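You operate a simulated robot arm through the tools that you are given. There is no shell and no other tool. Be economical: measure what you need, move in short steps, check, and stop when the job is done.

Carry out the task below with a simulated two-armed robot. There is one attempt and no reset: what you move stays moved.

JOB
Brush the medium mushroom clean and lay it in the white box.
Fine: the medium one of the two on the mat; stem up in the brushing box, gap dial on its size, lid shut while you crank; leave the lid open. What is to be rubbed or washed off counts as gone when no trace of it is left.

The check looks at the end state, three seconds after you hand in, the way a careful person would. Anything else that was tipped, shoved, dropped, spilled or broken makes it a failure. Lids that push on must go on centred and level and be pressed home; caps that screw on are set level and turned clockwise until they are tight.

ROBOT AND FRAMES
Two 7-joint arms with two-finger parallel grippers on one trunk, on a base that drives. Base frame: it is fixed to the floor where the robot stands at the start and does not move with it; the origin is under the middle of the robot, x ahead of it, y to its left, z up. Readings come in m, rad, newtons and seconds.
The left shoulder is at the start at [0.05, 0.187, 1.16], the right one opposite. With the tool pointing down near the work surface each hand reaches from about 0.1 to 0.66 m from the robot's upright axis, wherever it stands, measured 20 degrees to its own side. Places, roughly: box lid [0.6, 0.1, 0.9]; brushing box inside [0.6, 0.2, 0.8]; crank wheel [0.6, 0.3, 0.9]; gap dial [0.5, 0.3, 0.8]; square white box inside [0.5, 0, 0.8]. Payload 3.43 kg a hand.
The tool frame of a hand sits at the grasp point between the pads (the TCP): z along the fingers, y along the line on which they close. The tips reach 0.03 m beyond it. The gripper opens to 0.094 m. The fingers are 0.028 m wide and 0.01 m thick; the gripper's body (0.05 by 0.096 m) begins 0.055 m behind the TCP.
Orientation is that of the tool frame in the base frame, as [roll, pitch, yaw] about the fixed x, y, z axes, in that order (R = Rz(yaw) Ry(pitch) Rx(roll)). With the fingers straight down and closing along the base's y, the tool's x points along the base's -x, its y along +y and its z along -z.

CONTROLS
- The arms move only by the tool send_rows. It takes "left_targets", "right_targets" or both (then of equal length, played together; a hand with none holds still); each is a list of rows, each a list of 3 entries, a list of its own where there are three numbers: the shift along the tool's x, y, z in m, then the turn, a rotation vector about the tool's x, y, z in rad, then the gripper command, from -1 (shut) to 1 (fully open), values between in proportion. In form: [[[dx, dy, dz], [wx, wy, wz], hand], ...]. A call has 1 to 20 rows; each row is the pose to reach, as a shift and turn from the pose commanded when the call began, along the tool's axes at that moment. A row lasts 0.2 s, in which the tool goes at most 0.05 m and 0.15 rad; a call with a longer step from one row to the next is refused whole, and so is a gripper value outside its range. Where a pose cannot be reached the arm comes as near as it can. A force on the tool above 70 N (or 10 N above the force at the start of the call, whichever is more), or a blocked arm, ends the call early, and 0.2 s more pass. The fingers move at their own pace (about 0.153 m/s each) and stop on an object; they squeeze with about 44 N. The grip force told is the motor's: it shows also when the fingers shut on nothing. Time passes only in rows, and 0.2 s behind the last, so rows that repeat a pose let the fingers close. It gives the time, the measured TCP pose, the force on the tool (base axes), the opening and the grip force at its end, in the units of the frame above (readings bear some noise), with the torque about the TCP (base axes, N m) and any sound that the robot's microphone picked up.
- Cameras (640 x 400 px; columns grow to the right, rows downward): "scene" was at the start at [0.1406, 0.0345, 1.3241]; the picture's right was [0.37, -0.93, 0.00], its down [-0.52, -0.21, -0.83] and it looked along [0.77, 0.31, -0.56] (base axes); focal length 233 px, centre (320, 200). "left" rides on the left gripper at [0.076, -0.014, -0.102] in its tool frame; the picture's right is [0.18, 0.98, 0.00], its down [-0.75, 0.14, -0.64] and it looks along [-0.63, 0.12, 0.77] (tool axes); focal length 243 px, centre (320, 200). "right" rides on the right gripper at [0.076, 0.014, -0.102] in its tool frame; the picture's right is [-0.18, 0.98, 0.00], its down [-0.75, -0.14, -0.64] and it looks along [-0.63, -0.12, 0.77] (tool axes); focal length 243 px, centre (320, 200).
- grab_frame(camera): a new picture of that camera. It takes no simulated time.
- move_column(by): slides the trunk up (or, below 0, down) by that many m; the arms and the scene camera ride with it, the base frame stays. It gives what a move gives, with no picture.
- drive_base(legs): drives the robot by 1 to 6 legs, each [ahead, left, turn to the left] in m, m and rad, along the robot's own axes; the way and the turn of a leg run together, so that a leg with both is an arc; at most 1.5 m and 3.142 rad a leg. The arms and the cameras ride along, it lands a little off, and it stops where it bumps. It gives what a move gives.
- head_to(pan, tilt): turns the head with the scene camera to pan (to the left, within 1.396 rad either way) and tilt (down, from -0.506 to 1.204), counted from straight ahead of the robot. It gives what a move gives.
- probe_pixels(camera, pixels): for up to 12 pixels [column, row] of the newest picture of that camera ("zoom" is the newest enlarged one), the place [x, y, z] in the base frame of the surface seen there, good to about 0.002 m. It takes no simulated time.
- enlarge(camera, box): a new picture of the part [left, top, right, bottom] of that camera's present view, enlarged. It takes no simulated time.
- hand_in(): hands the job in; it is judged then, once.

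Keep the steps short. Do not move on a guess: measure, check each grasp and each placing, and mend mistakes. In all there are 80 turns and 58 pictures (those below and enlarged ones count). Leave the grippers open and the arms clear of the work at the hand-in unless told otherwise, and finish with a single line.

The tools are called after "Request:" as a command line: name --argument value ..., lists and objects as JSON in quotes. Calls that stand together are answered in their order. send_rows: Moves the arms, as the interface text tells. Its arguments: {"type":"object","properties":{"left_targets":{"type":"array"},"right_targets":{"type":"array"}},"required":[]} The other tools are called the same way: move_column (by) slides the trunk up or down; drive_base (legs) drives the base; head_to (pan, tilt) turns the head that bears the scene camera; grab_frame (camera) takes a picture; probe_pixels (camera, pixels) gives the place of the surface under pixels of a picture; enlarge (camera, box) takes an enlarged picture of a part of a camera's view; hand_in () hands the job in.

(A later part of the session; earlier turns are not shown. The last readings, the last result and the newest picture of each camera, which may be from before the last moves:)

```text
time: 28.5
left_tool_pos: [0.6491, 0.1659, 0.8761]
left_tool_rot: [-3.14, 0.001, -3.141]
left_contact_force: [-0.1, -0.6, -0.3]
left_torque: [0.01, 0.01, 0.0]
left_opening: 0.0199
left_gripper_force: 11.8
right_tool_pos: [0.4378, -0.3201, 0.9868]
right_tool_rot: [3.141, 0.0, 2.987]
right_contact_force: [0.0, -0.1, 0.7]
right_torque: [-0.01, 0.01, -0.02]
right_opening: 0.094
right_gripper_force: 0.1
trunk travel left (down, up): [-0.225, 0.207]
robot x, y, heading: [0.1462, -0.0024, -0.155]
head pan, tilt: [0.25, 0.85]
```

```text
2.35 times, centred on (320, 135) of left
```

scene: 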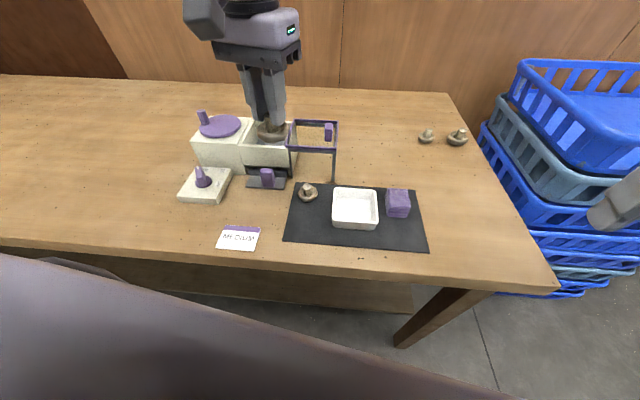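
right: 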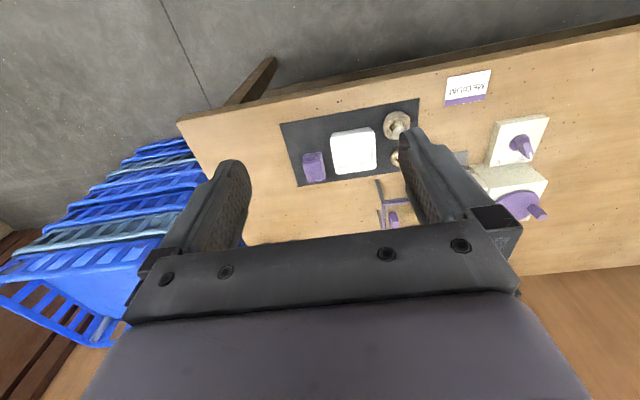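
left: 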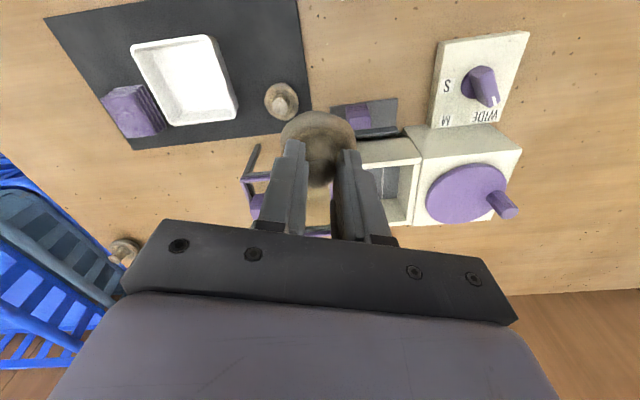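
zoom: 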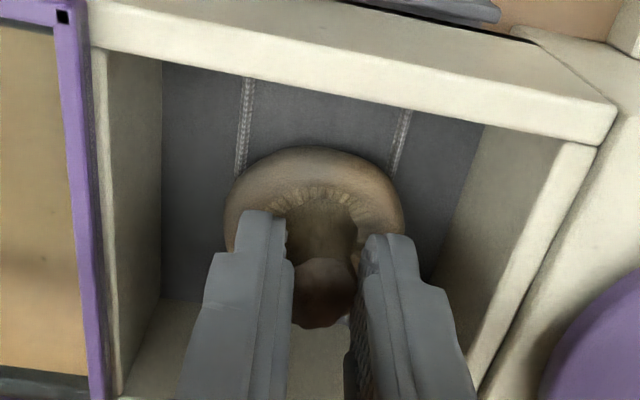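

Nearly down. I'll lower 2.5 mm more, open only to about 0.042 (wall clearance), and rise straight up to z≈1.0.

Request:
send_rows --left_targets '[[[0, 0, 0.0025], [0, 0, 0], -1], [[0, 0, 0.0025], [0, 0, 0], -1], [[0, 0, 0.0025], [0, 0, 0], -0.1], [[0, 0, 0.0025], [0, 0, 0], -0.1], [[0, 0, -0.01], [0, 0, 0], -0.1], [[0, 0, -0.04], [0, 0, 0], -0.1], [[0, 0, -0.08], [0, 0, 0], -0.1], [[0, 0, -0.12], [0, 0, 0], -0.1]]'

Request:
enlarge --camera "left" --box '[190, 50, 450, 220]'

```text
time: 30.3
left_tool_pos: [0.6475, 0.1659, 0.997]
left_tool_rot: [-3.141, 0.001, 3.14]
left_contact_force: [0.1, -0.3, 0.1]
left_torque: [0.0, 0.01, -0.02]
left_opening: 0.0422
left_gripper_force: 0.0
right_tool_pos: [0.4381, -0.3222, 0.9885]
right_tool_rot: [3.139, 0.0, 2.989]
right_contact_force: [0.0, 0.2, 0.1]
right_torque: [-0.01, 0.02, -0.04]
right_opening: 0.094
right_gripper_force: 0.0
trunk travel left (down, up): [-0.225, 0.207]
robot x, y, heading: [0.1482, -0.0055, -0.154]
head pan, tilt: [0.25, 0.85]
```

```text
2.35 times, centred on (320, 135) of left
```

zoom: 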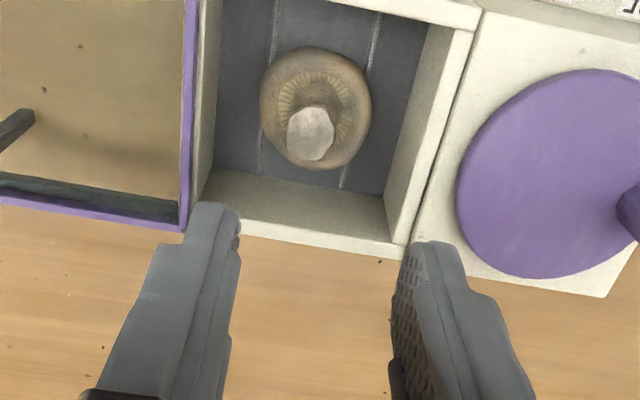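

The mushroom stands stem up between the brushes. Next is the dial. I'll move above it at (0.544, 0.286), staying at z≈0.997 and yawing +25° so the fingers straddle the handle.

Request:
send_rows --left_targets '[[[0.026, 0.03, 0], [0, 0, -0.11], 0.2], [[0.052, 0.06, 0], [0, 0, -0.22], 0.2], [[0.078, 0.09, 0], [0, 0, -0.33], 0.2], [[0.104, 0.12, 0], [0, 0, -0.436], 0.2], [[0.104, 0.12, 0.03], [0, 0, -0.436], 0.2], [[0.104, 0.12, 0.06], [0, 0, -0.436], 0.2], [[0.104, 0.12, 0.06], [0, 0, -0.436], 0.2]]'

Request:
enlarge --camera "left" --box '[190, 50, 450, 220]'

Request:
probe_pixels --camera "zoom" --pixels '[[320, 200], [320, 150], [320, 250], [280, 200], [360, 200], [300, 225], [340, 225], [320, 100]]'

```text
time: 31.9
left_tool_pos: [0.5442, 0.2841, 0.935]
left_tool_rot: [-3.138, 0.0, -2.704]
left_contact_force: [0.8, 0.4, 0.0]
left_torque: [0.04, 0.02, 0.02]
left_opening: 0.0563
left_gripper_force: 0.0
right_tool_pos: [0.4382, -0.3219, 0.9868]
right_tool_rot: [3.14, -0.001, 2.988]
right_contact_force: [1.0, 0.2, 0.0]
right_torque: [0.05, -0.02, -0.01]
right_opening: 0.0939
right_gripper_force: 0.1
trunk travel left (down, up): [-0.225, 0.207]
robot x, y, heading: [0.1429, -0.0025, -0.147]
head pan, tilt: [0.25, 0.85]
```

```text
2.35 times, centred on (320, 135) of left
```

zoom: 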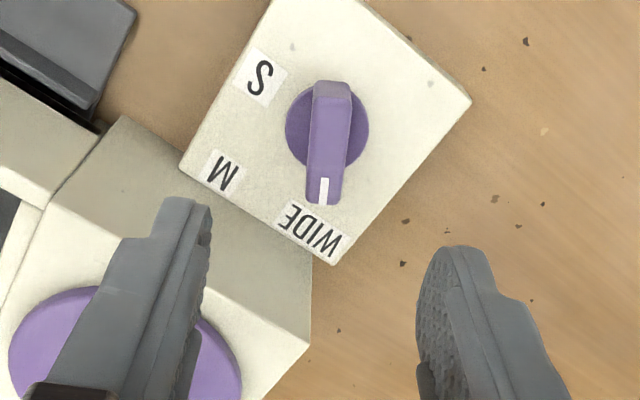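

```text
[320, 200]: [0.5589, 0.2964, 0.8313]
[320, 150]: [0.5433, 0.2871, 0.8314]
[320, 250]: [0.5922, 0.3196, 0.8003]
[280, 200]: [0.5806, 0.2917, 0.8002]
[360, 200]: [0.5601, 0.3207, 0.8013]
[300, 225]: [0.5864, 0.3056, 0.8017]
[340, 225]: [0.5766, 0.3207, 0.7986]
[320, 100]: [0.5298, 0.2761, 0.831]
```

I'll probe the handle's centreline, the disc edges and the label centres precisely.

Request:
probe_pixels --camera "zoom" --pixels '[[331, 103], [327, 150], [323, 180], [324, 196], [290, 130], [366, 130], [308, 230], [222, 172], [262, 77], [309, 150], [344, 150], [330, 88]]'

```text
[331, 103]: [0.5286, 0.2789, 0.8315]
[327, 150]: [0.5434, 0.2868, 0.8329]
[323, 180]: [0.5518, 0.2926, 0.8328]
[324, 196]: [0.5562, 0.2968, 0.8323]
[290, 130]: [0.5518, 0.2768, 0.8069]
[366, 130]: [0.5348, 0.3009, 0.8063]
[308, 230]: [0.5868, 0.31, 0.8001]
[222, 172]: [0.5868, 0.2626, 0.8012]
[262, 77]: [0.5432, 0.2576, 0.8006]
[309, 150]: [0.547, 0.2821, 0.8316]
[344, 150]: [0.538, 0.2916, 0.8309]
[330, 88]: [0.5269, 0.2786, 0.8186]
```

The handle points at +31°, and the labels lie at about +30° (WIDE), −30° (M) and −90° (S) around the centre (0.543, 0.2875). I'll yaw 0.1 more, descend to TCP z≈0.842 and grip.

Request:
send_rows --left_targets '[[[0, 0.003, 0.03], [0, 0, -0.1], 0.0], [[0, 0.003, 0.06], [0, 0, -0.1], 0.0], [[0, 0.003, 0.08], [0, 0, -0.1], 0.0], [[0, 0.003, 0.092], [0, 0, -0.1], 0.0], [[0, 0.003, 0.092], [0, 0, -0.1], 0.0], [[0, 0.003, 0.092], [0, 0, -0.1], -1], [[0, 0.003, 0.092], [0, 0, -0.1], -1]]'

```text
time: 33.5
left_tool_pos: [0.5459, 0.2887, 0.8437]
left_tool_rot: [-3.139, 0.001, -2.608]
left_contact_force: [2.0, -6.6, -4.7]
left_torque: [0.43, -0.12, -0.83]
left_opening: 0.014
left_gripper_force: 44.7
right_tool_pos: [0.4369, -0.3214, 0.9863]
right_tool_rot: [3.14, 0.001, 2.988]
right_contact_force: [0.4, 1.0, -0.6]
right_torque: [-0.02, 0.0, -0.02]
right_opening: 0.0939
right_gripper_force: 0.2
trunk travel left (down, up): [-0.225, 0.207]
robot x, y, heading: [0.1444, -0.002, -0.155]
head pan, tilt: [0.25, 0.85]
```

Gripped at 0.014 opening. Now I'll turn it 1.05 rad clockwise (seen from above) in steps.

Request:
send_rows --left_targets '[[[0, 0, 0], [0, 0, 0.13], -1], [[0, 0, 0], [0, 0, 0.26], -1], [[0, 0, 0], [0, 0, 0.39], -1], [[0, 0, 0], [0, 0, 0.52], -1], [[0, 0, 0], [0, 0, 0.65], -1], [[0, 0, 0], [0, 0, 0.78], -1], [[0, 0, 0], [0, 0, 0.91], -1], [[0, 0, 0], [0, 0, 1.05], -1], [[0, 0, 0], [0, 0, 1.05], -1]]'

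```text
time: 35.5
left_tool_pos: [0.546, 0.2877, 0.8431]
left_tool_rot: [-3.139, 0.003, 2.625]
left_contact_force: [8.1, -17.0, -3.9]
left_torque: [0.1, 0.13, -0.05]
left_opening: 0.0138
left_gripper_force: 45.1
right_tool_pos: [0.4384, -0.3211, 0.9862]
right_tool_rot: [3.138, 0.0, 2.988]
right_contact_force: [0.3, 0.7, -0.6]
right_torque: [-0.01, 0.0, -0.01]
right_opening: 0.0939
right_gripper_force: 0.0
trunk travel left (down, up): [-0.225, 0.207]
robot x, y, heading: [0.1465, -0.002, -0.159]
head pan, tilt: [0.25, 0.85]
```

Turned, with the hand now at −30°. I'll open, rise and check the pointer.

Request:
send_rows --left_targets '[[[0, 0, 0], [0, 0, 0], 0.1], [[0, 0, 0], [0, 0, 0], 0.1], [[0, 0, -0.03], [0, 0, 0], 0.1], [[0, 0, -0.07], [0, 0, 0], 0.1], [[0, 0, -0.11], [0, 0, 0], 0.1], [[0, 0, -0.14], [0, 0, 0], 0.1]]'

Request:
enlarge --camera "left" --box '[190, 50, 450, 220]'

Request:
enlarge --camera "scene" --box '[150, 90, 350, 215]'

```text
time: 36.9
left_tool_pos: [0.5434, 0.288, 0.9838]
left_tool_rot: [-3.139, 0.005, 2.628]
left_contact_force: [-0.4, -0.3, -0.2]
left_torque: [-0.02, -0.02, 0.02]
left_opening: 0.0517
left_gripper_force: 0.0
right_tool_pos: [0.4375, -0.3218, 0.9873]
right_tool_rot: [3.141, 0.001, 2.988]
right_contact_force: [0.3, -0.4, -0.1]
right_torque: [0.0, 0.03, -0.02]
right_opening: 0.0939
right_gripper_force: 0.0
trunk travel left (down, up): [-0.225, 0.207]
robot x, y, heading: [0.1476, -0.0043, -0.157]
head pan, tilt: [0.25, 0.85]
```

```text
2.35 times, centred on (320, 135) of left
```

zoom: 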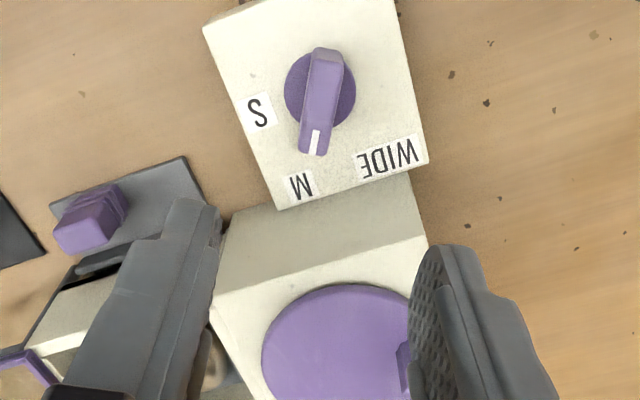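

```text
3.20 times, centred on (250, 152) of scene
```

zoom: 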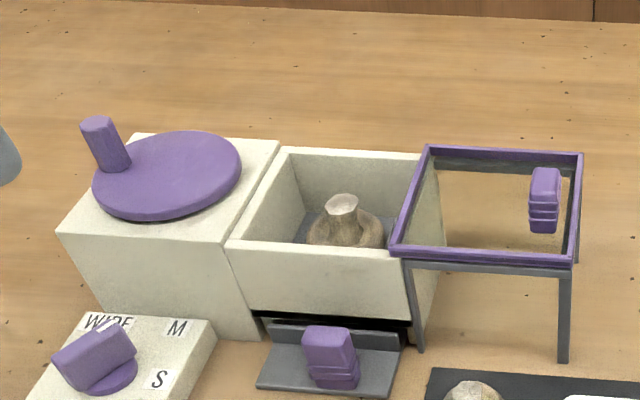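

In the left view the pointer aims at M. I'll confirm with probes on the handle in the scene zoom, and probe the lid knob and frame there too.

Request:
probe_pixels --camera "zoom" --pixels '[[68, 358], [95, 342], [112, 328], [177, 328], [545, 175], [543, 210], [535, 185], [556, 185], [545, 228], [97, 122], [115, 150], [170, 175]]'

```text
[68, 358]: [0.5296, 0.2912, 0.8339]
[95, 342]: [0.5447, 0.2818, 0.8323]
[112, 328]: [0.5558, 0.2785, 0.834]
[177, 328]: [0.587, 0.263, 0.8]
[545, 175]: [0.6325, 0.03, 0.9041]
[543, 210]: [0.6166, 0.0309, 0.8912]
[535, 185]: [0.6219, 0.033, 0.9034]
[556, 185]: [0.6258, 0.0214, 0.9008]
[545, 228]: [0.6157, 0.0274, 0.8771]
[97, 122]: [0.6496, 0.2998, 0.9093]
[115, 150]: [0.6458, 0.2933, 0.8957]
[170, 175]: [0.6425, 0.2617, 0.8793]
```

The pointer is at about −26°, so the dial is on M. Now the sliding lid: its knob is at about (0.628, 0.028), top z 0.904. I'll move above it at z≈0.985 and square the hand.

Request:
send_rows --left_targets '[[[-0.0337, -0.0307, 0], [0, 0, -0.0856], 0.1], [[-0.0674, -0.0615, 0], [0, 0, -0.171], 0.1], [[-0.1011, -0.0922, 0], [0, 0, -0.257], 0.1], [[-0.1348, -0.1229, 0], [0, 0, -0.342], 0.1], [[-0.1685, -0.1537, 0], [0, 0, -0.428], 0.1], [[-0.2022, -0.1844, 0], [0, 0, -0.5136], 0.1], [[-0.2022, -0.1844, 0], [0, 0, -0.5136], 0.1]]'

Request:
enlarge --camera "left" --box '[190, 50, 450, 220]'

```text
time: 38.5
left_tool_pos: [0.6095, 0.0875, 0.9848]
left_tool_rot: [-3.14, 0.003, 3.034]
left_contact_force: [0.8, 0.3, 0.8]
left_torque: [0.02, -0.02, -0.02]
left_opening: 0.0516
left_gripper_force: 0.1
left hand out of reach, approached as far as the arm can: row 5, 6, 7
right_tool_pos: [0.4375, -0.3212, 0.9868]
right_tool_rot: [3.139, 0.0, 2.987]
right_contact_force: [0.1, 1.0, -1.1]
right_torque: [-0.02, -0.02, -0.05]
right_opening: 0.0941
right_gripper_force: 0.0
trunk travel left (down, up): [-0.225, 0.207]
robot x, y, heading: [0.1497, -0.0058, -0.155]
head pan, tilt: [0.25, 0.85]
```

```text
2.35 times, centred on (320, 135) of left
```

zoom: 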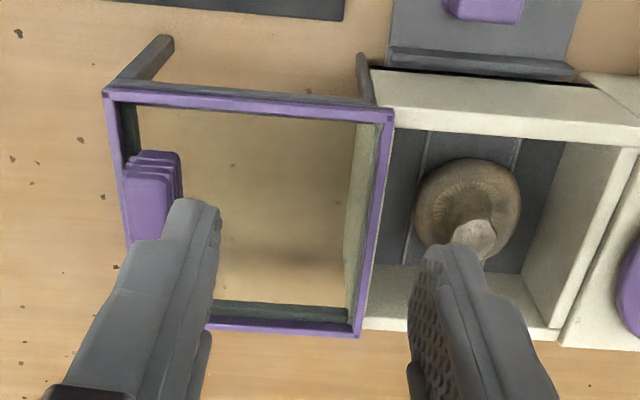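

The inner limit again, at y=0.0875. I'll turn the base 0.25 more to the right, with the hand high and clear.

Request:
drive_base --legs '[[0, 0, -0.25]]'

```text
time: 39.7
left_tool_pos: [0.6182, -0.0282, 0.9848]
left_tool_rot: [-3.14, 0.002, 2.783]
left_contact_force: [0.1, 0.1, 0.3]
left_torque: [-0.05, -0.02, 0.03]
left_opening: 0.0517
left_gripper_force: 0.1
right_tool_pos: [0.3502, -0.3826, 0.9865]
right_tool_rot: [3.139, 0.0, 2.74]
right_contact_force: [-0.2, 0.2, 0.2]
right_torque: [0.01, 0.03, 0.03]
right_opening: 0.0938
right_gripper_force: 0.1
trunk travel left (down, up): [-0.225, 0.207]
robot x, y, heading: [0.1484, -0.0062, -0.405]
head pan, tilt: [0.25, 0.85]
```

Now over the knob at (0.634, 0.028), z≈0.96, squared.

Request:
send_rows --left_targets '[[[0.0016, 0.0194, 0], [0, 0, -0.12], 0.0], [[0.0031, 0.0388, 0], [0, 0, -0.24], 0.0], [[0.0047, 0.0582, 0], [0, 0, -0.3586], 0.0], [[0.0047, 0.0582, 0.025], [0, 0, -0.3586], 0.0], [[0.0047, 0.0582, 0.025], [0, 0, -0.3586], 0.0]]'

Request:
enlarge --camera "left" --box '[190, 50, 450, 220]'

Request:
probe_pixels --camera "zoom" --pixels '[[310, 190], [310, 215], [310, 240], [290, 210], [330, 210], [310, 170], [310, 260], [310, 150]]'

```text
time: 40.9
left_tool_pos: [0.6344, 0.0272, 0.9592]
left_tool_rot: [-3.138, 0.002, -3.139]
left_contact_force: [0.1, 0.0, 1.1]
left_torque: [0.02, -0.04, 0.02]
left_opening: 0.0469
left_gripper_force: 0.0
right_tool_pos: [0.3494, -0.3824, 0.9869]
right_tool_rot: [3.14, 0.0, 2.739]
right_contact_force: [0.2, 0.2, -0.3]
right_torque: [0.02, -0.03, 0.03]
right_opening: 0.0941
right_gripper_force: 0.0
trunk travel left (down, up): [-0.225, 0.207]
robot x, y, heading: [0.1478, -0.0021, -0.401]
head pan, tilt: [0.25, 0.85]
```

```text
2.35 times, centred on (320, 135) of left
```

zoom: 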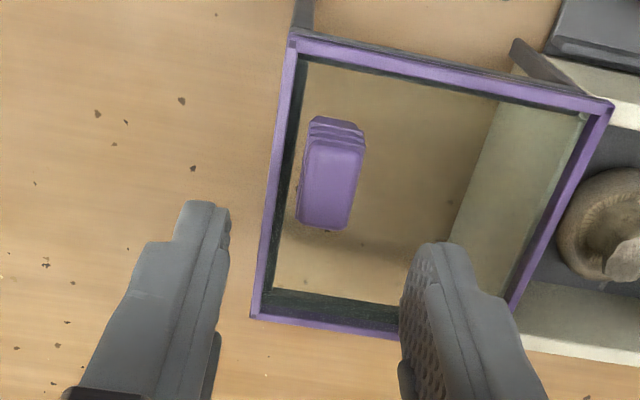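

```text
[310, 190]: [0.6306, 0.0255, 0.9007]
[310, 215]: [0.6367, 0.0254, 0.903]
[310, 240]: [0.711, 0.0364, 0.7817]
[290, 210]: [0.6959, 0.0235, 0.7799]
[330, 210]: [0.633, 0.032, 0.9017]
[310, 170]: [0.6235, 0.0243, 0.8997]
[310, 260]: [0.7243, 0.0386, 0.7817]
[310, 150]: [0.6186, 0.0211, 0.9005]
```

The knob is centred at about (0.628, 0.029). I'll descend to TCP z≈0.913 (tips 0.883, just above the pane) and grip.

Request:
send_rows --left_targets '[[[0.0055, 0.002, 0.02], [0, 0, 0], 0.0], [[0.0055, 0.002, 0.046], [0, 0, 0], 0.0], [[0.0055, 0.002, 0.046], [0, 0, 0], 0.0], [[0.0055, 0.002, 0.046], [0, 0, 0], -1], [[0.0055, 0.002, 0.046], [0, 0, 0], -1]]'

```text
time: 42.1
left_tool_pos: [0.6282, 0.0296, 0.9127]
left_tool_rot: [-3.136, 0.001, -3.14]
left_contact_force: [-0.3, 0.1, -0.7]
left_torque: [0.08, -0.29, -0.08]
left_opening: 0.0156
left_gripper_force: 44.5
right_tool_pos: [0.3506, -0.3826, 0.9868]
right_tool_rot: [3.14, 0.0, 2.739]
right_contact_force: [0.0, 0.3, -1.0]
right_torque: [-0.02, 0.0, 0.01]
right_opening: 0.094
right_gripper_force: 0.0
trunk travel left (down, up): [-0.225, 0.207]
robot x, y, heading: [0.146, -0.0044, -0.408]
head pan, tilt: [0.25, 0.85]
```

Gripped at 0.0156. As a test, I'll slide 0.02 m toward the box (+y) and read the force.

Request:
send_rows --left_targets '[[[0, 0.01, 0], [0, 0, 0], -1], [[0, 0.02, 0], [0, 0, 0], -1], [[0, 0.02, 0], [0, 0, 0], -1]]'

Request:
enlarge --camera "scene" --box '[80, 60, 340, 240]'

```text
time: 42.9
left_tool_pos: [0.6288, 0.0498, 0.9131]
left_tool_rot: [-3.138, 0.002, -3.14]
left_contact_force: [7.2, -0.7, 1.3]
left_torque: [0.15, 0.63, -0.16]
left_opening: 0.0156
left_gripper_force: 45.2
right_tool_pos: [0.3506, -0.3828, 0.9874]
right_tool_rot: [3.142, -0.001, 2.738]
right_contact_force: [-0.6, 0.1, -0.3]
right_torque: [-0.02, -0.03, 0.01]
right_opening: 0.0938
right_gripper_force: 0.1
trunk travel left (down, up): [-0.225, 0.207]
robot x, y, heading: [0.1439, -0.0025, -0.403]
head pan, tilt: [0.25, 0.85]
```

```text
2.22 times, centred on (210, 150) of scene
```

zoom: 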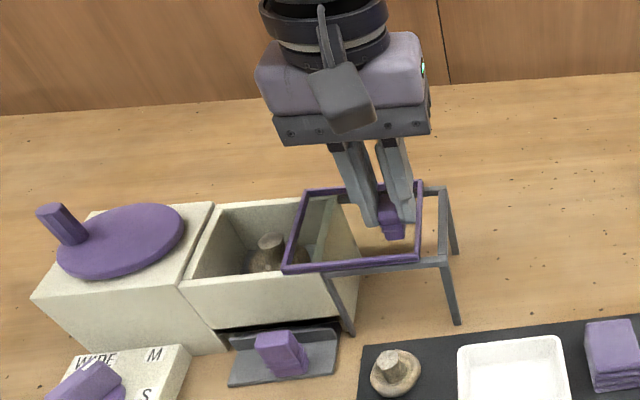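

The lid slides freely on its rails. I'll continue to +0.07 more, then creep.

Request:
send_rows --left_targets '[[[0, 0.02, 0], [0, 0, 0], -1], [[0, 0.04, 0], [0, 0, 0], -1], [[0, 0.055, 0], [0, 0, 0], -1], [[0, 0.065, 0], [0, 0, 0], -1], [[0, 0.07, 0], [0, 0, 0], -1], [[0, 0.075, 0], [0, 0, 0], -1], [[0, 0.08, 0], [0, 0, 0], -1]]'

Request:
enlarge --camera "scene" --box '[80, 60, 340, 240]'

```text
time: 44.5
left_tool_pos: [0.6281, 0.1288, 0.9132]
left_tool_rot: [-3.138, 0.002, 3.14]
left_contact_force: [7.7, -2.5, 3.3]
left_torque: [0.02, -1.41, -0.1]
left_opening: 0.0153
left_gripper_force: 44.9
right_tool_pos: [0.3494, -0.384, 0.9865]
right_tool_rot: [3.138, 0.0, 2.74]
right_contact_force: [0.0, -0.1, 0.7]
right_torque: [0.01, 0.0, -0.01]
right_opening: 0.094
right_gripper_force: 0.0
trunk travel left (down, up): [-0.225, 0.207]
robot x, y, heading: [0.1447, -0.0027, -0.402]
head pan, tilt: [0.25, 0.85]
```

```text
2.22 times, centred on (210, 150) of scene
```

zoom: 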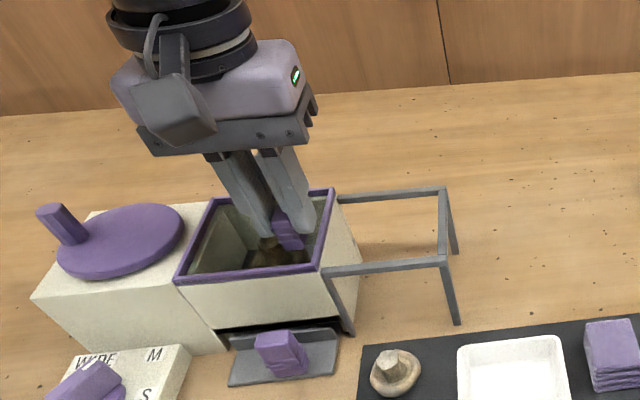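

The lid now covers the box. I'll creep up to 8 mm further to feel the stop.

Request:
send_rows --left_targets '[[[0, 0.002, 0], [0, 0, 0], -1], [[0, 0.004, 0], [0, 0, 0], -1], [[0, 0.006, 0], [0, 0, 0], -1], [[0, 0.008, 0], [0, 0, 0], -1]]'

```text
time: 45.5
left_tool_pos: [0.6284, 0.1298, 0.9135]
left_tool_rot: [-3.128, 0.003, 3.138]
left_contact_force: [1.5, -49.7, -9.9]
left_torque: [-0.34, 0.82, 0.22]
left_opening: 0.0156
left_gripper_force: 44.5
right_tool_pos: [0.3504, -0.3873, 0.9848]
right_tool_rot: [3.135, -0.003, 2.739]
right_contact_force: [0.3, 0.2, -0.3]
right_torque: [0.0, 0.0, 0.03]
right_opening: 0.094
right_gripper_force: 0.1
trunk travel left (down, up): [-0.225, 0.207]
robot x, y, heading: [0.1412, -0.0023, -0.404]
head pan, tilt: [0.25, 0.85]
```

The stop is reached (50 N), so the lid is shut. I'll relax the push, release, rise to z≈0.99 and move over the wheel to look.

Request:
send_rows --left_targets '[[[0, -0.007, 0], [0, 0, 0], -1], [[0, -0.007, 0], [0, 0, 0], -0.2], [[0, -0.007, 0], [0, 0, 0], -0.2], [[0, -0.007, -0.03], [0, 0, 0], -0.2], [[0, -0.007, -0.08], [0, 0, 0], -0.2], [[-0.005, 0.04, -0.08], [0, 0, 0], -0.2], [[-0.01, 0.085, -0.08], [0, 0, 0], -0.2], [[-0.01, 0.13, -0.08], [0, 0, 0], -0.2], [[-0.01, 0.13, -0.08], [0, 0, 0], -0.2]]'

Request:
enlarge --camera "left" --box '[190, 50, 450, 220]'

Request:
enlarge --camera "scene" --box '[60, 60, 320, 240]'

```text
time: 47.5
left_tool_pos: [0.6368, 0.2698, 0.9926]
left_tool_rot: [-3.138, 0.0, -3.139]
left_contact_force: [0.1, -0.4, -0.1]
left_torque: [0.02, 0.02, 0.0]
left_opening: 0.0375
left_gripper_force: 0.0
right_tool_pos: [0.3494, -0.3836, 0.9863]
right_tool_rot: [-3.141, 0.0, 2.74]
right_contact_force: [-0.1, 0.8, 0.3]
right_torque: [-0.02, 0.0, 0.0]
right_opening: 0.094
right_gripper_force: 0.1
trunk travel left (down, up): [-0.225, 0.207]
robot x, y, heading: [0.1491, -0.0037, -0.403]
head pan, tilt: [0.25, 0.85]
```

```text
2.35 times, centred on (320, 135) of left
```

zoom: 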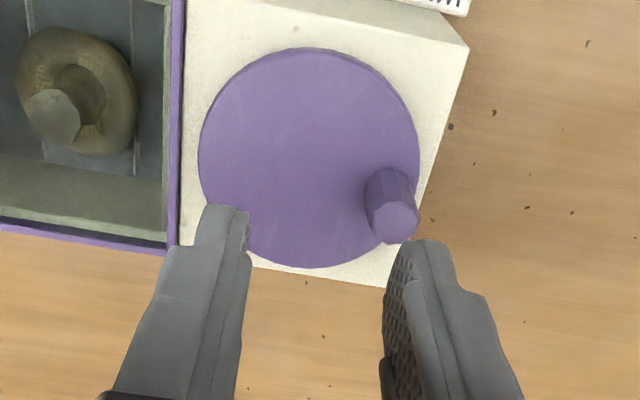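

```text
2.22 times, centred on (190, 150) of scene
```

zoom: 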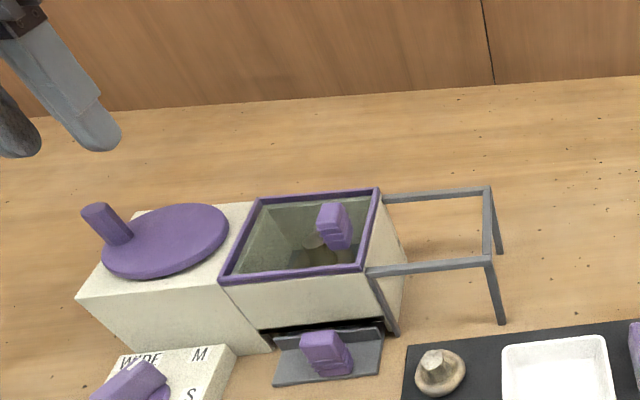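

Lid shut over the box. I'll probe the wheel rim and peg in this scene zoom.

Request:
probe_pixels --camera "zoom" --pixels '[[104, 262], [227, 225], [190, 206], [150, 274], [98, 209], [97, 218], [115, 232], [125, 243], [165, 240], [213, 252], [218, 211], [110, 243]]'

```text
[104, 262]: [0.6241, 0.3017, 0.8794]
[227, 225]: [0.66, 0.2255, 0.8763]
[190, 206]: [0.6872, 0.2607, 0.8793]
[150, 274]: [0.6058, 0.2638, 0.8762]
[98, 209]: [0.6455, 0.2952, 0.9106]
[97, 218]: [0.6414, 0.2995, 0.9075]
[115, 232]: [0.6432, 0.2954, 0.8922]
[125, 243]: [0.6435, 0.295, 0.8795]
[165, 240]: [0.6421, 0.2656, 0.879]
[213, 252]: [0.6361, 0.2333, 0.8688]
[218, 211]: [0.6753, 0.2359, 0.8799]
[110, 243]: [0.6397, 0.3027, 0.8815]
```

The wheel centre is about (0.6465, 0.264). The peg is at about (0.647, 0.297), which is 0.033 out, with its top at 0.911. I'll go above it and lower to TCP z≈0.916, fingers straddling it.

Request:
send_rows --left_targets '[[[-0.0095, 0.0275, 0], [0, 0, 0], -0.1], [[-0.0095, 0.0275, 0.025], [0, 0, 0], -0.1], [[-0.0095, 0.0275, 0.025], [0, 0, 0], -0.1]]'

Request:
enlarge --camera "left" --box '[190, 50, 450, 220]'

Request:
probe_pixels --camera "zoom" --pixels '[[315, 210], [315, 220], [315, 200], [300, 210], [330, 210], [315, 230]]'

```text
time: 48.3
left_tool_pos: [0.6474, 0.295, 0.9677]
left_tool_rot: [-3.138, 0.002, -3.14]
left_contact_force: [0.1, 0.3, 0.6]
left_torque: [-0.02, 0.02, 0.03]
left_opening: 0.0422
left_gripper_force: 0.1
right_tool_pos: [0.3503, -0.3831, 0.9866]
right_tool_rot: [3.141, 0.002, 2.739]
right_contact_force: [0.5, 0.4, 0.1]
right_torque: [0.01, 0.02, 0.0]
right_opening: 0.0939
right_gripper_force: 0.0
trunk travel left (down, up): [-0.225, 0.207]
robot x, y, heading: [0.1515, -0.004, -0.404]
head pan, tilt: [0.25, 0.85]
```

```text
2.35 times, centred on (320, 135) of left
```

zoom: 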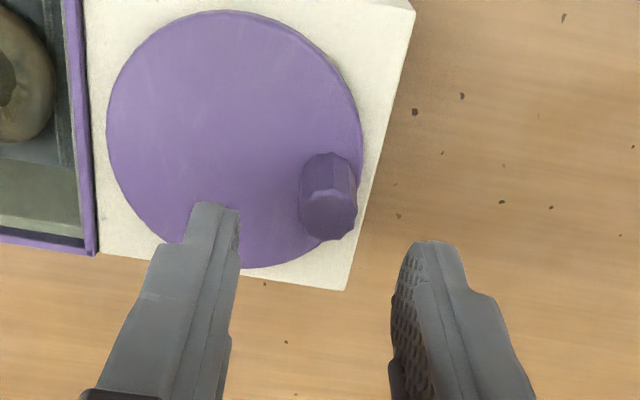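

```text
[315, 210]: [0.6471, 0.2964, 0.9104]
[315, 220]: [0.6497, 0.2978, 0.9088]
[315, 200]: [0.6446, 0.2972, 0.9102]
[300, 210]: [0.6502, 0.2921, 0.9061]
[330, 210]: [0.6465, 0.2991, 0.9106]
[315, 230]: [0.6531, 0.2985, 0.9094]
```

Peg top centre is about (0.6475, 0.299). I'll descend around it and grip.

Request:
send_rows --left_targets '[[[0, 0.0035, 0.02], [0, 0, 0], -0.1], [[0, 0.0035, 0.04], [0, 0, 0], -0.1], [[0, 0.0035, 0.051], [0, 0, 0], -0.1], [[0, 0.0035, 0.051], [0, 0, 0], -1], [[0, 0.0035, 0.051], [0, 0, 0], -1]]'

```text
time: 49.5
left_tool_pos: [0.6475, 0.2995, 0.9175]
left_tool_rot: [-3.14, 0.0, -3.14]
left_contact_force: [0.2, 3.1, 1.5]
left_torque: [0.69, -0.13, 0.0]
left_opening: 0.0176
left_gripper_force: 45.4
right_tool_pos: [0.35, -0.3828, 0.9892]
right_tool_rot: [-3.142, -0.002, 2.738]
right_contact_force: [0.3, 0.3, -0.2]
right_torque: [0.01, 0.03, 0.0]
right_opening: 0.0939
right_gripper_force: 0.1
trunk travel left (down, up): [-0.225, 0.207]
robot x, y, heading: [0.1463, -0.0039, -0.406]
head pan, tilt: [0.25, 0.85]
```

The peg is held. I'll test a quarter turn clockwise on radius 0.035 about (0.6475, 0.2645), keeping the hand's yaw.

Request:
send_rows --left_targets '[[[-0.0142, -0.003, 0], [0, 0, 0], -1], [[-0.026, -0.0116, 0], [0, 0, 0], -1], [[-0.0333, -0.0242, 0], [0, 0, 0], -1], [[-0.0348, -0.0387, 0], [0, 0, 0], -1]]'

Request:
enlarge --camera "scene" --box '[60, 60, 320, 240]'

```text
time: 50.5
left_tool_pos: [0.6797, 0.2604, 0.9175]
left_tool_rot: [-3.14, -0.006, -3.139]
left_contact_force: [-14.6, 2.8, -8.3]
left_torque: [0.79, -0.1, 0.01]
left_opening: 0.0174
left_gripper_force: 44.8
right_tool_pos: [0.3498, -0.3815, 0.9878]
right_tool_rot: [3.141, -0.001, 2.739]
right_contact_force: [0.1, 0.2, 0.1]
right_torque: [-0.03, 0.02, 0.0]
right_opening: 0.0941
right_gripper_force: 0.0
trunk travel left (down, up): [-0.225, 0.207]
robot x, y, heading: [0.1453, -0.0036, -0.396]
head pan, tilt: [0.25, 0.85]
```

```text
2.22 times, centred on (190, 150) of scene
```

zoom: 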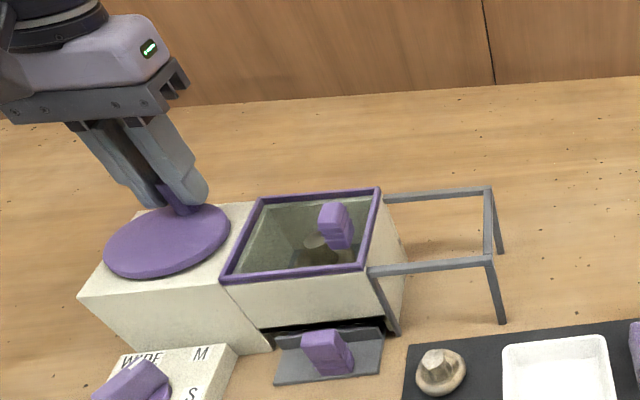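

It turns: the peg and wheel follow, at an actual radius of about 0.033. I'll go one full turn on.

Request:
send_rows --left_targets '[[[0.0062, -0.0128, 0], [0, 0, 0], -1], [[0.0154, -0.023, 0], [0, 0, 0], -1], [[0.0279, -0.0286, 0], [0, 0, 0], -1], [[0.0417, -0.0286, 0], [0, 0, 0], -1], [[0.0542, -0.023, 0], [0, 0, 0], -1], [[0.0634, -0.0128, 0], [0, 0, 0], -1], [[0.0676, 0.0003, 0], [0, 0, 0], -1], [[0.0662, 0.0139, 0], [0, 0, 0], -1], [[0.0593, 0.0258, 0], [0, 0, 0], -1], [[0.0482, 0.0338, 0], [0, 0, 0], -1], [[0.0348, 0.0367, 0], [0, 0, 0], -1], [[0.0214, 0.0338, 0], [0, 0, 0], -1], [[0.0103, 0.0258, 0], [0, 0, 0], -1], [[0.0034, 0.0139, 0], [0, 0, 0], -1], [[0.002, 0.0003, 0], [0, 0, 0], -1]]'

Request:
enlarge --camera "scene" --box '[110, 100, 270, 220]'

```text
time: 53.7
left_tool_pos: [0.678, 0.2585, 0.9176]
left_tool_rot: [-3.137, 0.002, -3.141]
left_contact_force: [0.6, -0.3, 14.9]
left_torque: [0.62, -0.75, 0.03]
left_opening: 0.0172
left_gripper_force: 45.0
right_tool_pos: [0.3484, -0.3833, 0.9871]
right_tool_rot: [3.14, -0.001, 2.738]
right_contact_force: [0.3, -0.5, 0.5]
right_torque: [-0.01, 0.02, 0.0]
right_opening: 0.094
right_gripper_force: 0.1
trunk travel left (down, up): [-0.225, 0.207]
robot x, y, heading: [0.1461, -0.0017, -0.4]
head pan, tilt: [0.25, 0.85]
```

```text
3.33 times, centred on (190, 160) of scene
```

zoom: 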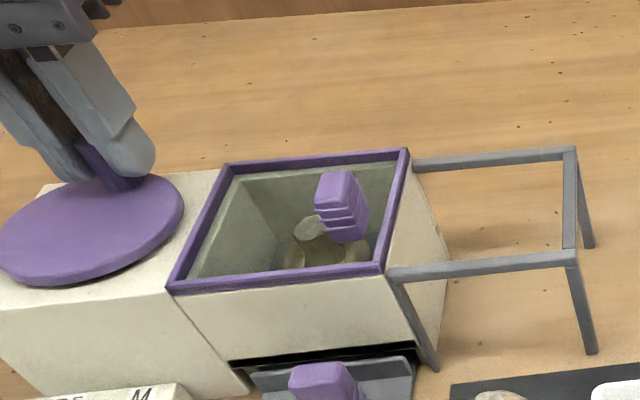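

The full turn went smoothly. I'll do two more turns in 36° rows.

Request:
send_rows --left_targets '[[[0.0083, -0.0187, 0], [0, 0, 0], -1], [[0.0259, -0.0289, 0], [0, 0, 0], -1], [[0.0462, -0.0267, 0], [0, 0, 0], -1], [[0.0614, -0.0131, 0], [0, 0, 0], -1], [[0.0656, 0.0068, 0], [0, 0, 0], -1], [[0.0573, 0.0255, 0], [0, 0, 0], -1], [[0.0397, 0.0357, 0], [0, 0, 0], -1], [[0.0194, 0.0335, 0], [0, 0, 0], -1], [[0.0042, 0.0199, 0], [0, 0, 0], -1], [[0, 0, 0], [0, 0, 0], -1], [[0.0083, -0.0187, 0], [0, 0, 0], -1], [[0.0259, -0.0289, 0], [0, 0, 0], -1], [[0.0462, -0.0267, 0], [0, 0, 0], -1], [[0.0614, -0.0131, 0], [0, 0, 0], -1], [[0.0656, 0.0068, 0], [0, 0, 0], -1], [[0.0573, 0.0255, 0], [0, 0, 0], -1], [[0.0397, 0.0357, 0], [0, 0, 0], -1], [[0.0194, 0.0335, 0], [0, 0, 0], -1], [[0.0042, 0.0199, 0], [0, 0, 0], -1], [[0, 0, 0], [0, 0, 0], -1]]'

Request:
enlarge --camera "scene" --box '[160, 120, 240, 180]'

```text
time: 57.9
left_tool_pos: [0.6789, 0.2579, 0.9157]
left_tool_rot: [-3.137, -0.001, -3.141]
left_contact_force: [-4.1, 1.0, -5.1]
left_torque: [0.77, -0.47, 0.0]
left_opening: 0.0172
left_gripper_force: 45.5
right_tool_pos: [0.3502, -0.383, 0.9874]
right_tool_rot: [3.142, 0.0, 2.739]
right_contact_force: [0.5, -0.7, 0.4]
right_torque: [0.02, -0.01, 0.0]
right_opening: 0.0943
right_gripper_force: 0.1
trunk travel left (down, up): [-0.225, 0.207]
robot x, y, heading: [0.1457, -0.005, -0.401]
head pan, tilt: [0.25, 0.85]
```

```text
6.67 times, centred on (200, 150) of scene
```

zoom: 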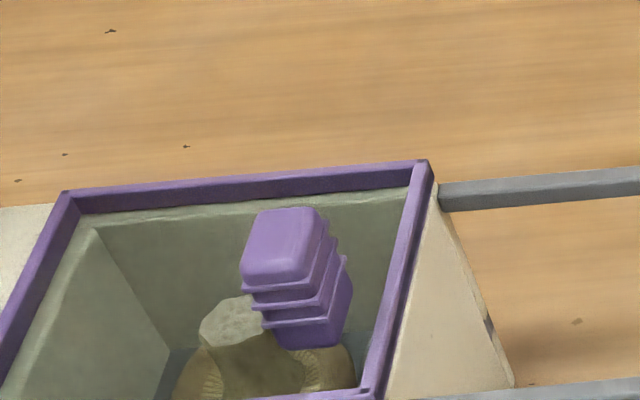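

I can't judge cleanness through the pane from here. I'll crank two more turns and listen.

Request:
send_rows --left_targets '[[[0.0083, -0.0187, 0], [0, 0, 0], -1], [[0.0259, -0.0289, 0], [0, 0, 0], -1], [[0.0462, -0.0267, 0], [0, 0, 0], -1], [[0.0614, -0.0131, 0], [0, 0, 0], -1], [[0.0656, 0.0068, 0], [0, 0, 0], -1], [[0.0573, 0.0255, 0], [0, 0, 0], -1], [[0.0397, 0.0357, 0], [0, 0, 0], -1], [[0.0194, 0.0335, 0], [0, 0, 0], -1], [[0.0042, 0.0199, 0], [0, 0, 0], -1], [[0, 0, 0], [0, 0, 0], -1], [[0.0083, -0.0187, 0], [0, 0, 0], -1], [[0.0259, -0.0289, 0], [0, 0, 0], -1], [[0.0462, -0.0267, 0], [0, 0, 0], -1], [[0.0614, -0.0131, 0], [0, 0, 0], -1], [[0.0656, 0.0068, 0], [0, 0, 0], -1], [[0.0573, 0.0255, 0], [0, 0, 0], -1], [[0.0397, 0.0357, 0], [0, 0, 0], -1], [[0.0194, 0.0335, 0], [0, 0, 0], -1], [[0.0042, 0.0199, 0], [0, 0, 0], -1], [[0, 0, 0], [0, 0, 0], -1]]'

Request:
grab_frame --camera "left"

```text
time: 62.1
left_tool_pos: [0.6791, 0.2602, 0.9168]
left_tool_rot: [-3.139, -0.005, 3.141]
left_contact_force: [-10.4, 2.5, -1.7]
left_torque: [0.31, -0.09, -0.02]
left_opening: 0.017
left_gripper_force: 45.0
right_tool_pos: [0.3495, -0.3827, 0.9873]
right_tool_rot: [3.14, 0.001, 2.74]
right_contact_force: [-0.6, -1.5, -0.4]
right_torque: [0.01, 0.0, -0.01]
right_opening: 0.0939
right_gripper_force: 0.0
trunk travel left (down, up): [-0.225, 0.207]
robot x, y, heading: [0.1474, -0.0025, -0.406]
head pan, tilt: [0.25, 0.85]
```

```text
13 pictures are left
```

left: 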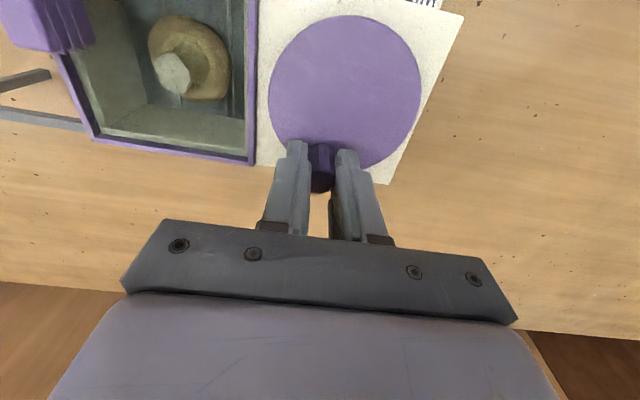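

The mushroom looks lighter than before but still tinted. I'll do four more turns.

Request:
send_rows --left_targets '[[[0.0083, -0.0187, 0], [0, 0, 0], -1], [[0.0259, -0.0289, 0], [0, 0, 0], -1], [[0.0462, -0.0267, 0], [0, 0, 0], -1], [[0.0614, -0.0131, 0], [0, 0, 0], -1], [[0.0656, 0.0068, 0], [0, 0, 0], -1], [[0.0573, 0.0255, 0], [0, 0, 0], -1], [[0.0397, 0.0357, 0], [0, 0, 0], -1], [[0.0194, 0.0335, 0], [0, 0, 0], -1], [[0.0042, 0.0199, 0], [0, 0, 0], -1], [[0, 0, 0], [0, 0, 0], -1], [[0.0083, -0.0187, 0], [0, 0, 0], -1], [[0.0259, -0.0289, 0], [0, 0, 0], -1], [[0.0462, -0.0267, 0], [0, 0, 0], -1], [[0.0614, -0.0131, 0], [0, 0, 0], -1], [[0.0656, 0.0068, 0], [0, 0, 0], -1], [[0.0573, 0.0255, 0], [0, 0, 0], -1], [[0.0397, 0.0357, 0], [0, 0, 0], -1], [[0.0194, 0.0335, 0], [0, 0, 0], -1], [[0.0042, 0.0199, 0], [0, 0, 0], -1], [[0, 0, 0], [0, 0, 0], -1]]'

Request:
send_rows --left_targets '[[[0.0083, -0.0187, 0], [0, 0, 0], -1], [[0.0259, -0.0289, 0], [0, 0, 0], -1], [[0.0462, -0.0267, 0], [0, 0, 0], -1], [[0.0614, -0.0131, 0], [0, 0, 0], -1], [[0.0656, 0.0068, 0], [0, 0, 0], -1], [[0.0573, 0.0255, 0], [0, 0, 0], -1], [[0.0397, 0.0357, 0], [0, 0, 0], -1], [[0.0194, 0.0335, 0], [0, 0, 0], -1], [[0.0042, 0.0199, 0], [0, 0, 0], -1], [[0, 0, 0], [0, 0, 0], -1], [[0.0083, -0.0187, 0], [0, 0, 0], -1], [[0.0259, -0.0289, 0], [0, 0, 0], -1], [[0.0462, -0.0267, 0], [0, 0, 0], -1], [[0.0614, -0.0131, 0], [0, 0, 0], -1], [[0.0656, 0.0068, 0], [0, 0, 0], -1], [[0.0573, 0.0255, 0], [0, 0, 0], -1], [[0.0397, 0.0357, 0], [0, 0, 0], -1], [[0.0194, 0.0335, 0], [0, 0, 0], -1], [[0.0042, 0.0199, 0], [0, 0, 0], -1], [[0, 0, 0], [0, 0, 0], -1]]'

Request:
enlarge --camera "left" --box '[60, 0, 300, 150]'

```text
time: 66.3
left_tool_pos: [0.6787, 0.2598, 0.9155]
left_tool_rot: [-3.137, -0.001, -3.141]
left_contact_force: [-6.0, 0.8, -7.4]
left_torque: [0.69, -0.7, 0.01]
left_opening: 0.0168
left_gripper_force: 44.8
right_tool_pos: [0.3507, -0.3837, 0.9872]
right_tool_rot: [3.141, 0.0, 2.739]
right_contact_force: [0.2, 0.7, 0.7]
right_torque: [0.03, -0.01, 0.04]
right_opening: 0.0939
right_gripper_force: 0.0
trunk travel left (down, up): [-0.225, 0.207]
robot x, y, heading: [0.1491, 0.0017, -0.405]
head pan, tilt: [0.25, 0.85]
```

```text
time: 70.5
left_tool_pos: [0.6787, 0.2588, 0.9156]
left_tool_rot: [-3.138, -0.005, -3.141]
left_contact_force: [-13.9, 3.1, -5.3]
left_torque: [0.5, -0.06, 0.0]
left_opening: 0.017
left_gripper_force: 44.8
right_tool_pos: [0.3495, -0.3828, 0.9874]
right_tool_rot: [3.142, 0.001, 2.739]
right_contact_force: [-0.1, -0.7, 0.4]
right_torque: [-0.01, -0.02, 0.02]
right_opening: 0.094
right_gripper_force: 0.1
trunk travel left (down, up): [-0.225, 0.207]
robot x, y, heading: [0.146, -0.0056, -0.404]
head pan, tilt: [0.25, 0.85]
```

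```text
2.67 times, centred on (180, 75) of left
```

zoom: 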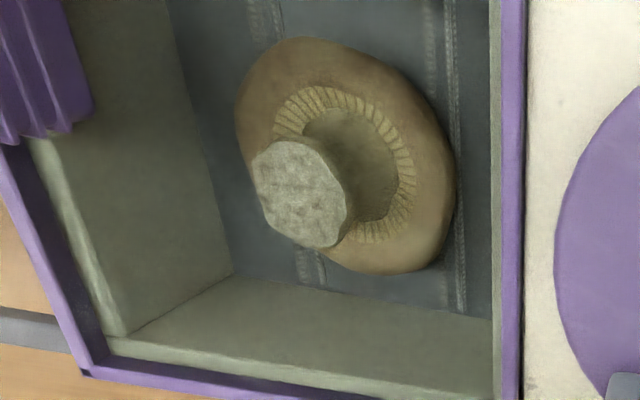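

Through the tinted pane the cap looks more even now. For margin I'll do four more turns, then open the lid and inspect properly.

Request:
send_rows --left_targets '[[[0.0083, -0.0187, 0], [0, 0, 0], -1], [[0.0259, -0.0289, 0], [0, 0, 0], -1], [[0.0462, -0.0267, 0], [0, 0, 0], -1], [[0.0614, -0.0131, 0], [0, 0, 0], -1], [[0.0656, 0.0068, 0], [0, 0, 0], -1], [[0.0573, 0.0255, 0], [0, 0, 0], -1], [[0.0397, 0.0357, 0], [0, 0, 0], -1], [[0.0194, 0.0335, 0], [0, 0, 0], -1], [[0.0042, 0.0199, 0], [0, 0, 0], -1], [[0, 0, 0], [0, 0, 0], -1], [[0.0083, -0.0187, 0], [0, 0, 0], -1], [[0.0259, -0.0289, 0], [0, 0, 0], -1], [[0.0462, -0.0267, 0], [0, 0, 0], -1], [[0.0614, -0.0131, 0], [0, 0, 0], -1], [[0.0656, 0.0068, 0], [0, 0, 0], -1], [[0.0573, 0.0255, 0], [0, 0, 0], -1], [[0.0397, 0.0357, 0], [0, 0, 0], -1], [[0.0194, 0.0335, 0], [0, 0, 0], -1], [[0.0042, 0.0199, 0], [0, 0, 0], -1], [[0, 0, 0], [0, 0, 0], -1]]'

Request:
send_rows --left_targets '[[[0.0083, -0.0187, 0], [0, 0, 0], -1], [[0.0259, -0.0289, 0], [0, 0, 0], -1], [[0.0462, -0.0267, 0], [0, 0, 0], -1], [[0.0614, -0.0131, 0], [0, 0, 0], -1], [[0.0656, 0.0068, 0], [0, 0, 0], -1], [[0.0573, 0.0255, 0], [0, 0, 0], -1], [[0.0397, 0.0357, 0], [0, 0, 0], -1], [[0.0194, 0.0335, 0], [0, 0, 0], -1], [[0.0042, 0.0199, 0], [0, 0, 0], -1], [[0, 0, 0], [0, 0, 0], -1], [[0.0083, -0.0187, 0], [0, 0, 0], -1], [[0.0259, -0.0289, 0], [0, 0, 0], -1], [[0.0462, -0.0267, 0], [0, 0, 0], -1], [[0.0614, -0.0131, 0], [0, 0, 0], -1], [[0.0656, 0.0068, 0], [0, 0, 0], -1], [[0.0573, 0.0255, 0], [0, 0, 0], -1], [[0.0397, 0.0357, 0], [0, 0, 0], -1], [[0.0194, 0.0335, 0], [0, 0, 0], -1], [[0.0042, 0.0199, 0], [0, 0, 0], -1], [[0, 0, 0], [0, 0, 0], -1]]'

```text
time: 74.7
left_tool_pos: [0.6836, 0.2574, 0.9161]
left_tool_rot: [-3.139, 0.003, -3.14]
left_contact_force: [-0.8, 0.0, -0.3]
left_torque: [0.0, 0.04, -0.01]
left_opening: 0.0
left_gripper_force: 33.0
right_tool_pos: [0.3492, -0.3833, 0.9871]
right_tool_rot: [3.139, 0.001, 2.739]
right_contact_force: [0.3, 0.1, -1.7]
right_torque: [-0.01, 0.01, 0.0]
right_opening: 0.094
right_gripper_force: 0.0
trunk travel left (down, up): [-0.225, 0.207]
robot x, y, heading: [0.1453, -0.0023, -0.405]
head pan, tilt: [0.25, 0.85]
```

```text
time: 75.4
left_tool_pos: [0.672, 0.2286, 0.9192]
left_tool_rot: [-3.121, 0.049, -3.136]
left_contact_force: [26.8, -3.8, -16.2]
left_torque: [-0.1, -0.51, -0.09]
left_opening: 0.0
left_gripper_force: 32.6
right_tool_pos: [0.3524, -0.3836, 0.9864]
right_tool_rot: [-3.14, -0.005, 2.736]
right_contact_force: [1.0, -0.3, 0.2]
right_torque: [-0.02, 0.04, 0.01]
right_opening: 0.0939
right_gripper_force: 0.0
trunk travel left (down, up): [-0.225, 0.207]
robot x, y, heading: [0.147, -0.003, -0.402]
head pan, tilt: [0.25, 0.85]
stopped in row 3 (left hand): the force on the tool passed its limit at 84 N (the readings are from after the stop); the commanded pose is now the measured one
```

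The peg slipped out of the fingers near the end, and the next call stopped when it pressed on the peg. I'll back off, rise and look.

Request:
send_rows --left_targets '[[[-0.004, 0, 0], [0, 0, 0], -1], [[-0.004, 0, -0.03], [0, 0, 0], -1], [[-0.004, 0, -0.07], [0, 0, 0], -0.1], [[-0.004, 0, -0.09], [0.0, 0.0, 0], -0.1]]'

Request:
grab_frame --camera "left"

```text
time: 76.4
left_tool_pos: [0.6649, 0.2313, 1.0137]
left_tool_rot: [-3.125, 0.045, -3.138]
left_contact_force: [-0.4, 0.5, 0.7]
left_torque: [0.01, 0.01, -0.04]
left_opening: 0.0422
left_gripper_force: 0.1
right_tool_pos: [0.3501, -0.3835, 0.9866]
right_tool_rot: [3.14, 0.0, 2.736]
right_contact_force: [-0.6, 0.0, -0.2]
right_torque: [-0.02, 0.01, 0.02]
right_opening: 0.0938
right_gripper_force: 0.0
trunk travel left (down, up): [-0.225, 0.207]
robot x, y, heading: [0.1484, -0.0006, -0.405]
head pan, tilt: [0.25, 0.85]
```

```text
11 pictures are left
```

left: 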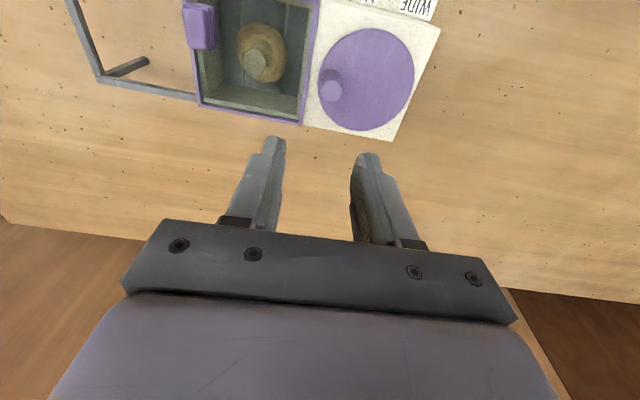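

Nothing is harmed: lid shut, mushroom standing, wheel fine. That makes about nine turns. I'll level the hand and move over the lid knob at (0.628, 0.130).

Request:
send_rows --left_targets '[[[0.012, -0.034, 0], [-0.0166, 0.045, 0], -0.1], [[0.024, -0.068, 0], [-0.0166, 0.045, 0], -0.1], [[0.037, -0.101, 0], [-0.0166, 0.045, 0], -0.1], [[0.037, -0.101, 0.04], [-0.0166, 0.045, 0], -0.1], [[0.037, -0.101, 0.05], [-0.0166, 0.045, 0], -0.1], [[0.037, -0.101, 0.05], [-0.0166, 0.045, 0], -0.1]]'

```text
time: 77.8
left_tool_pos: [0.6304, 0.1275, 0.9644]
left_tool_rot: [-3.141, 0.002, -3.137]
left_contact_force: [-0.2, 0.4, 0.2]
left_torque: [0.0, -0.03, 0.0]
left_opening: 0.0423
left_gripper_force: 0.1
right_tool_pos: [0.35, -0.3837, 0.9871]
right_tool_rot: [3.141, -0.001, 2.736]
right_contact_force: [-0.6, 0.7, -1.4]
right_torque: [-0.01, 0.0, 0.0]
right_opening: 0.0939
right_gripper_force: 0.0
trunk travel left (down, up): [-0.225, 0.207]
robot x, y, heading: [0.1499, -0.0047, -0.4]
head pan, tilt: [0.25, 0.85]
```

Level. I'll descend to z≈0.913, grip the knob and slide it back 0.098.

Request:
send_rows --left_targets '[[[0.002, 0.002, 0.025], [0, 0, 0], -0.1], [[0.002, 0.002, 0.051], [0, 0, 0], -0.1], [[0.002, 0.002, 0.051], [0, 0, 0], -0.1], [[0.002, 0.002, 0.051], [0, 0, 0], -1], [[0.002, 0.002, 0.051], [0, 0, 0], -1], [[0.002, -0.015, 0.051], [0, 0, 0], -1], [[0.002, -0.035, 0.051], [0, 0, 0], -1], [[0.002, -0.055, 0.051], [0, 0, 0], -1], [[0.002, -0.075, 0.051], [0, 0, 0], -1], [[0.002, -0.088, 0.051], [0, 0, 0], -1], [[0.002, -0.095, 0.051], [0, 0, 0], -1], [[0.002, -0.098, 0.051], [0, 0, 0], -1], [[0.002, -0.098, 0.051], [0, 0, 0], -1]]'

```text
time: 80.6
left_tool_pos: [0.6275, 0.031, 0.9127]
left_tool_rot: [3.14, -0.001, -3.137]
left_contact_force: [-1.5, 1.0, -2.1]
left_torque: [0.07, 0.24, -0.37]
left_opening: 0.0155
left_gripper_force: 45.9
right_tool_pos: [0.3509, -0.3829, 0.9881]
right_tool_rot: [3.141, 0.0, 2.738]
right_contact_force: [-0.7, -0.2, 0.3]
right_torque: [0.0, 0.02, 0.03]
right_opening: 0.0942
right_gripper_force: 0.0
trunk travel left (down, up): [-0.225, 0.207]
robot x, y, heading: [0.1492, -0.0039, -0.402]
head pan, tilt: [0.25, 0.85]
```

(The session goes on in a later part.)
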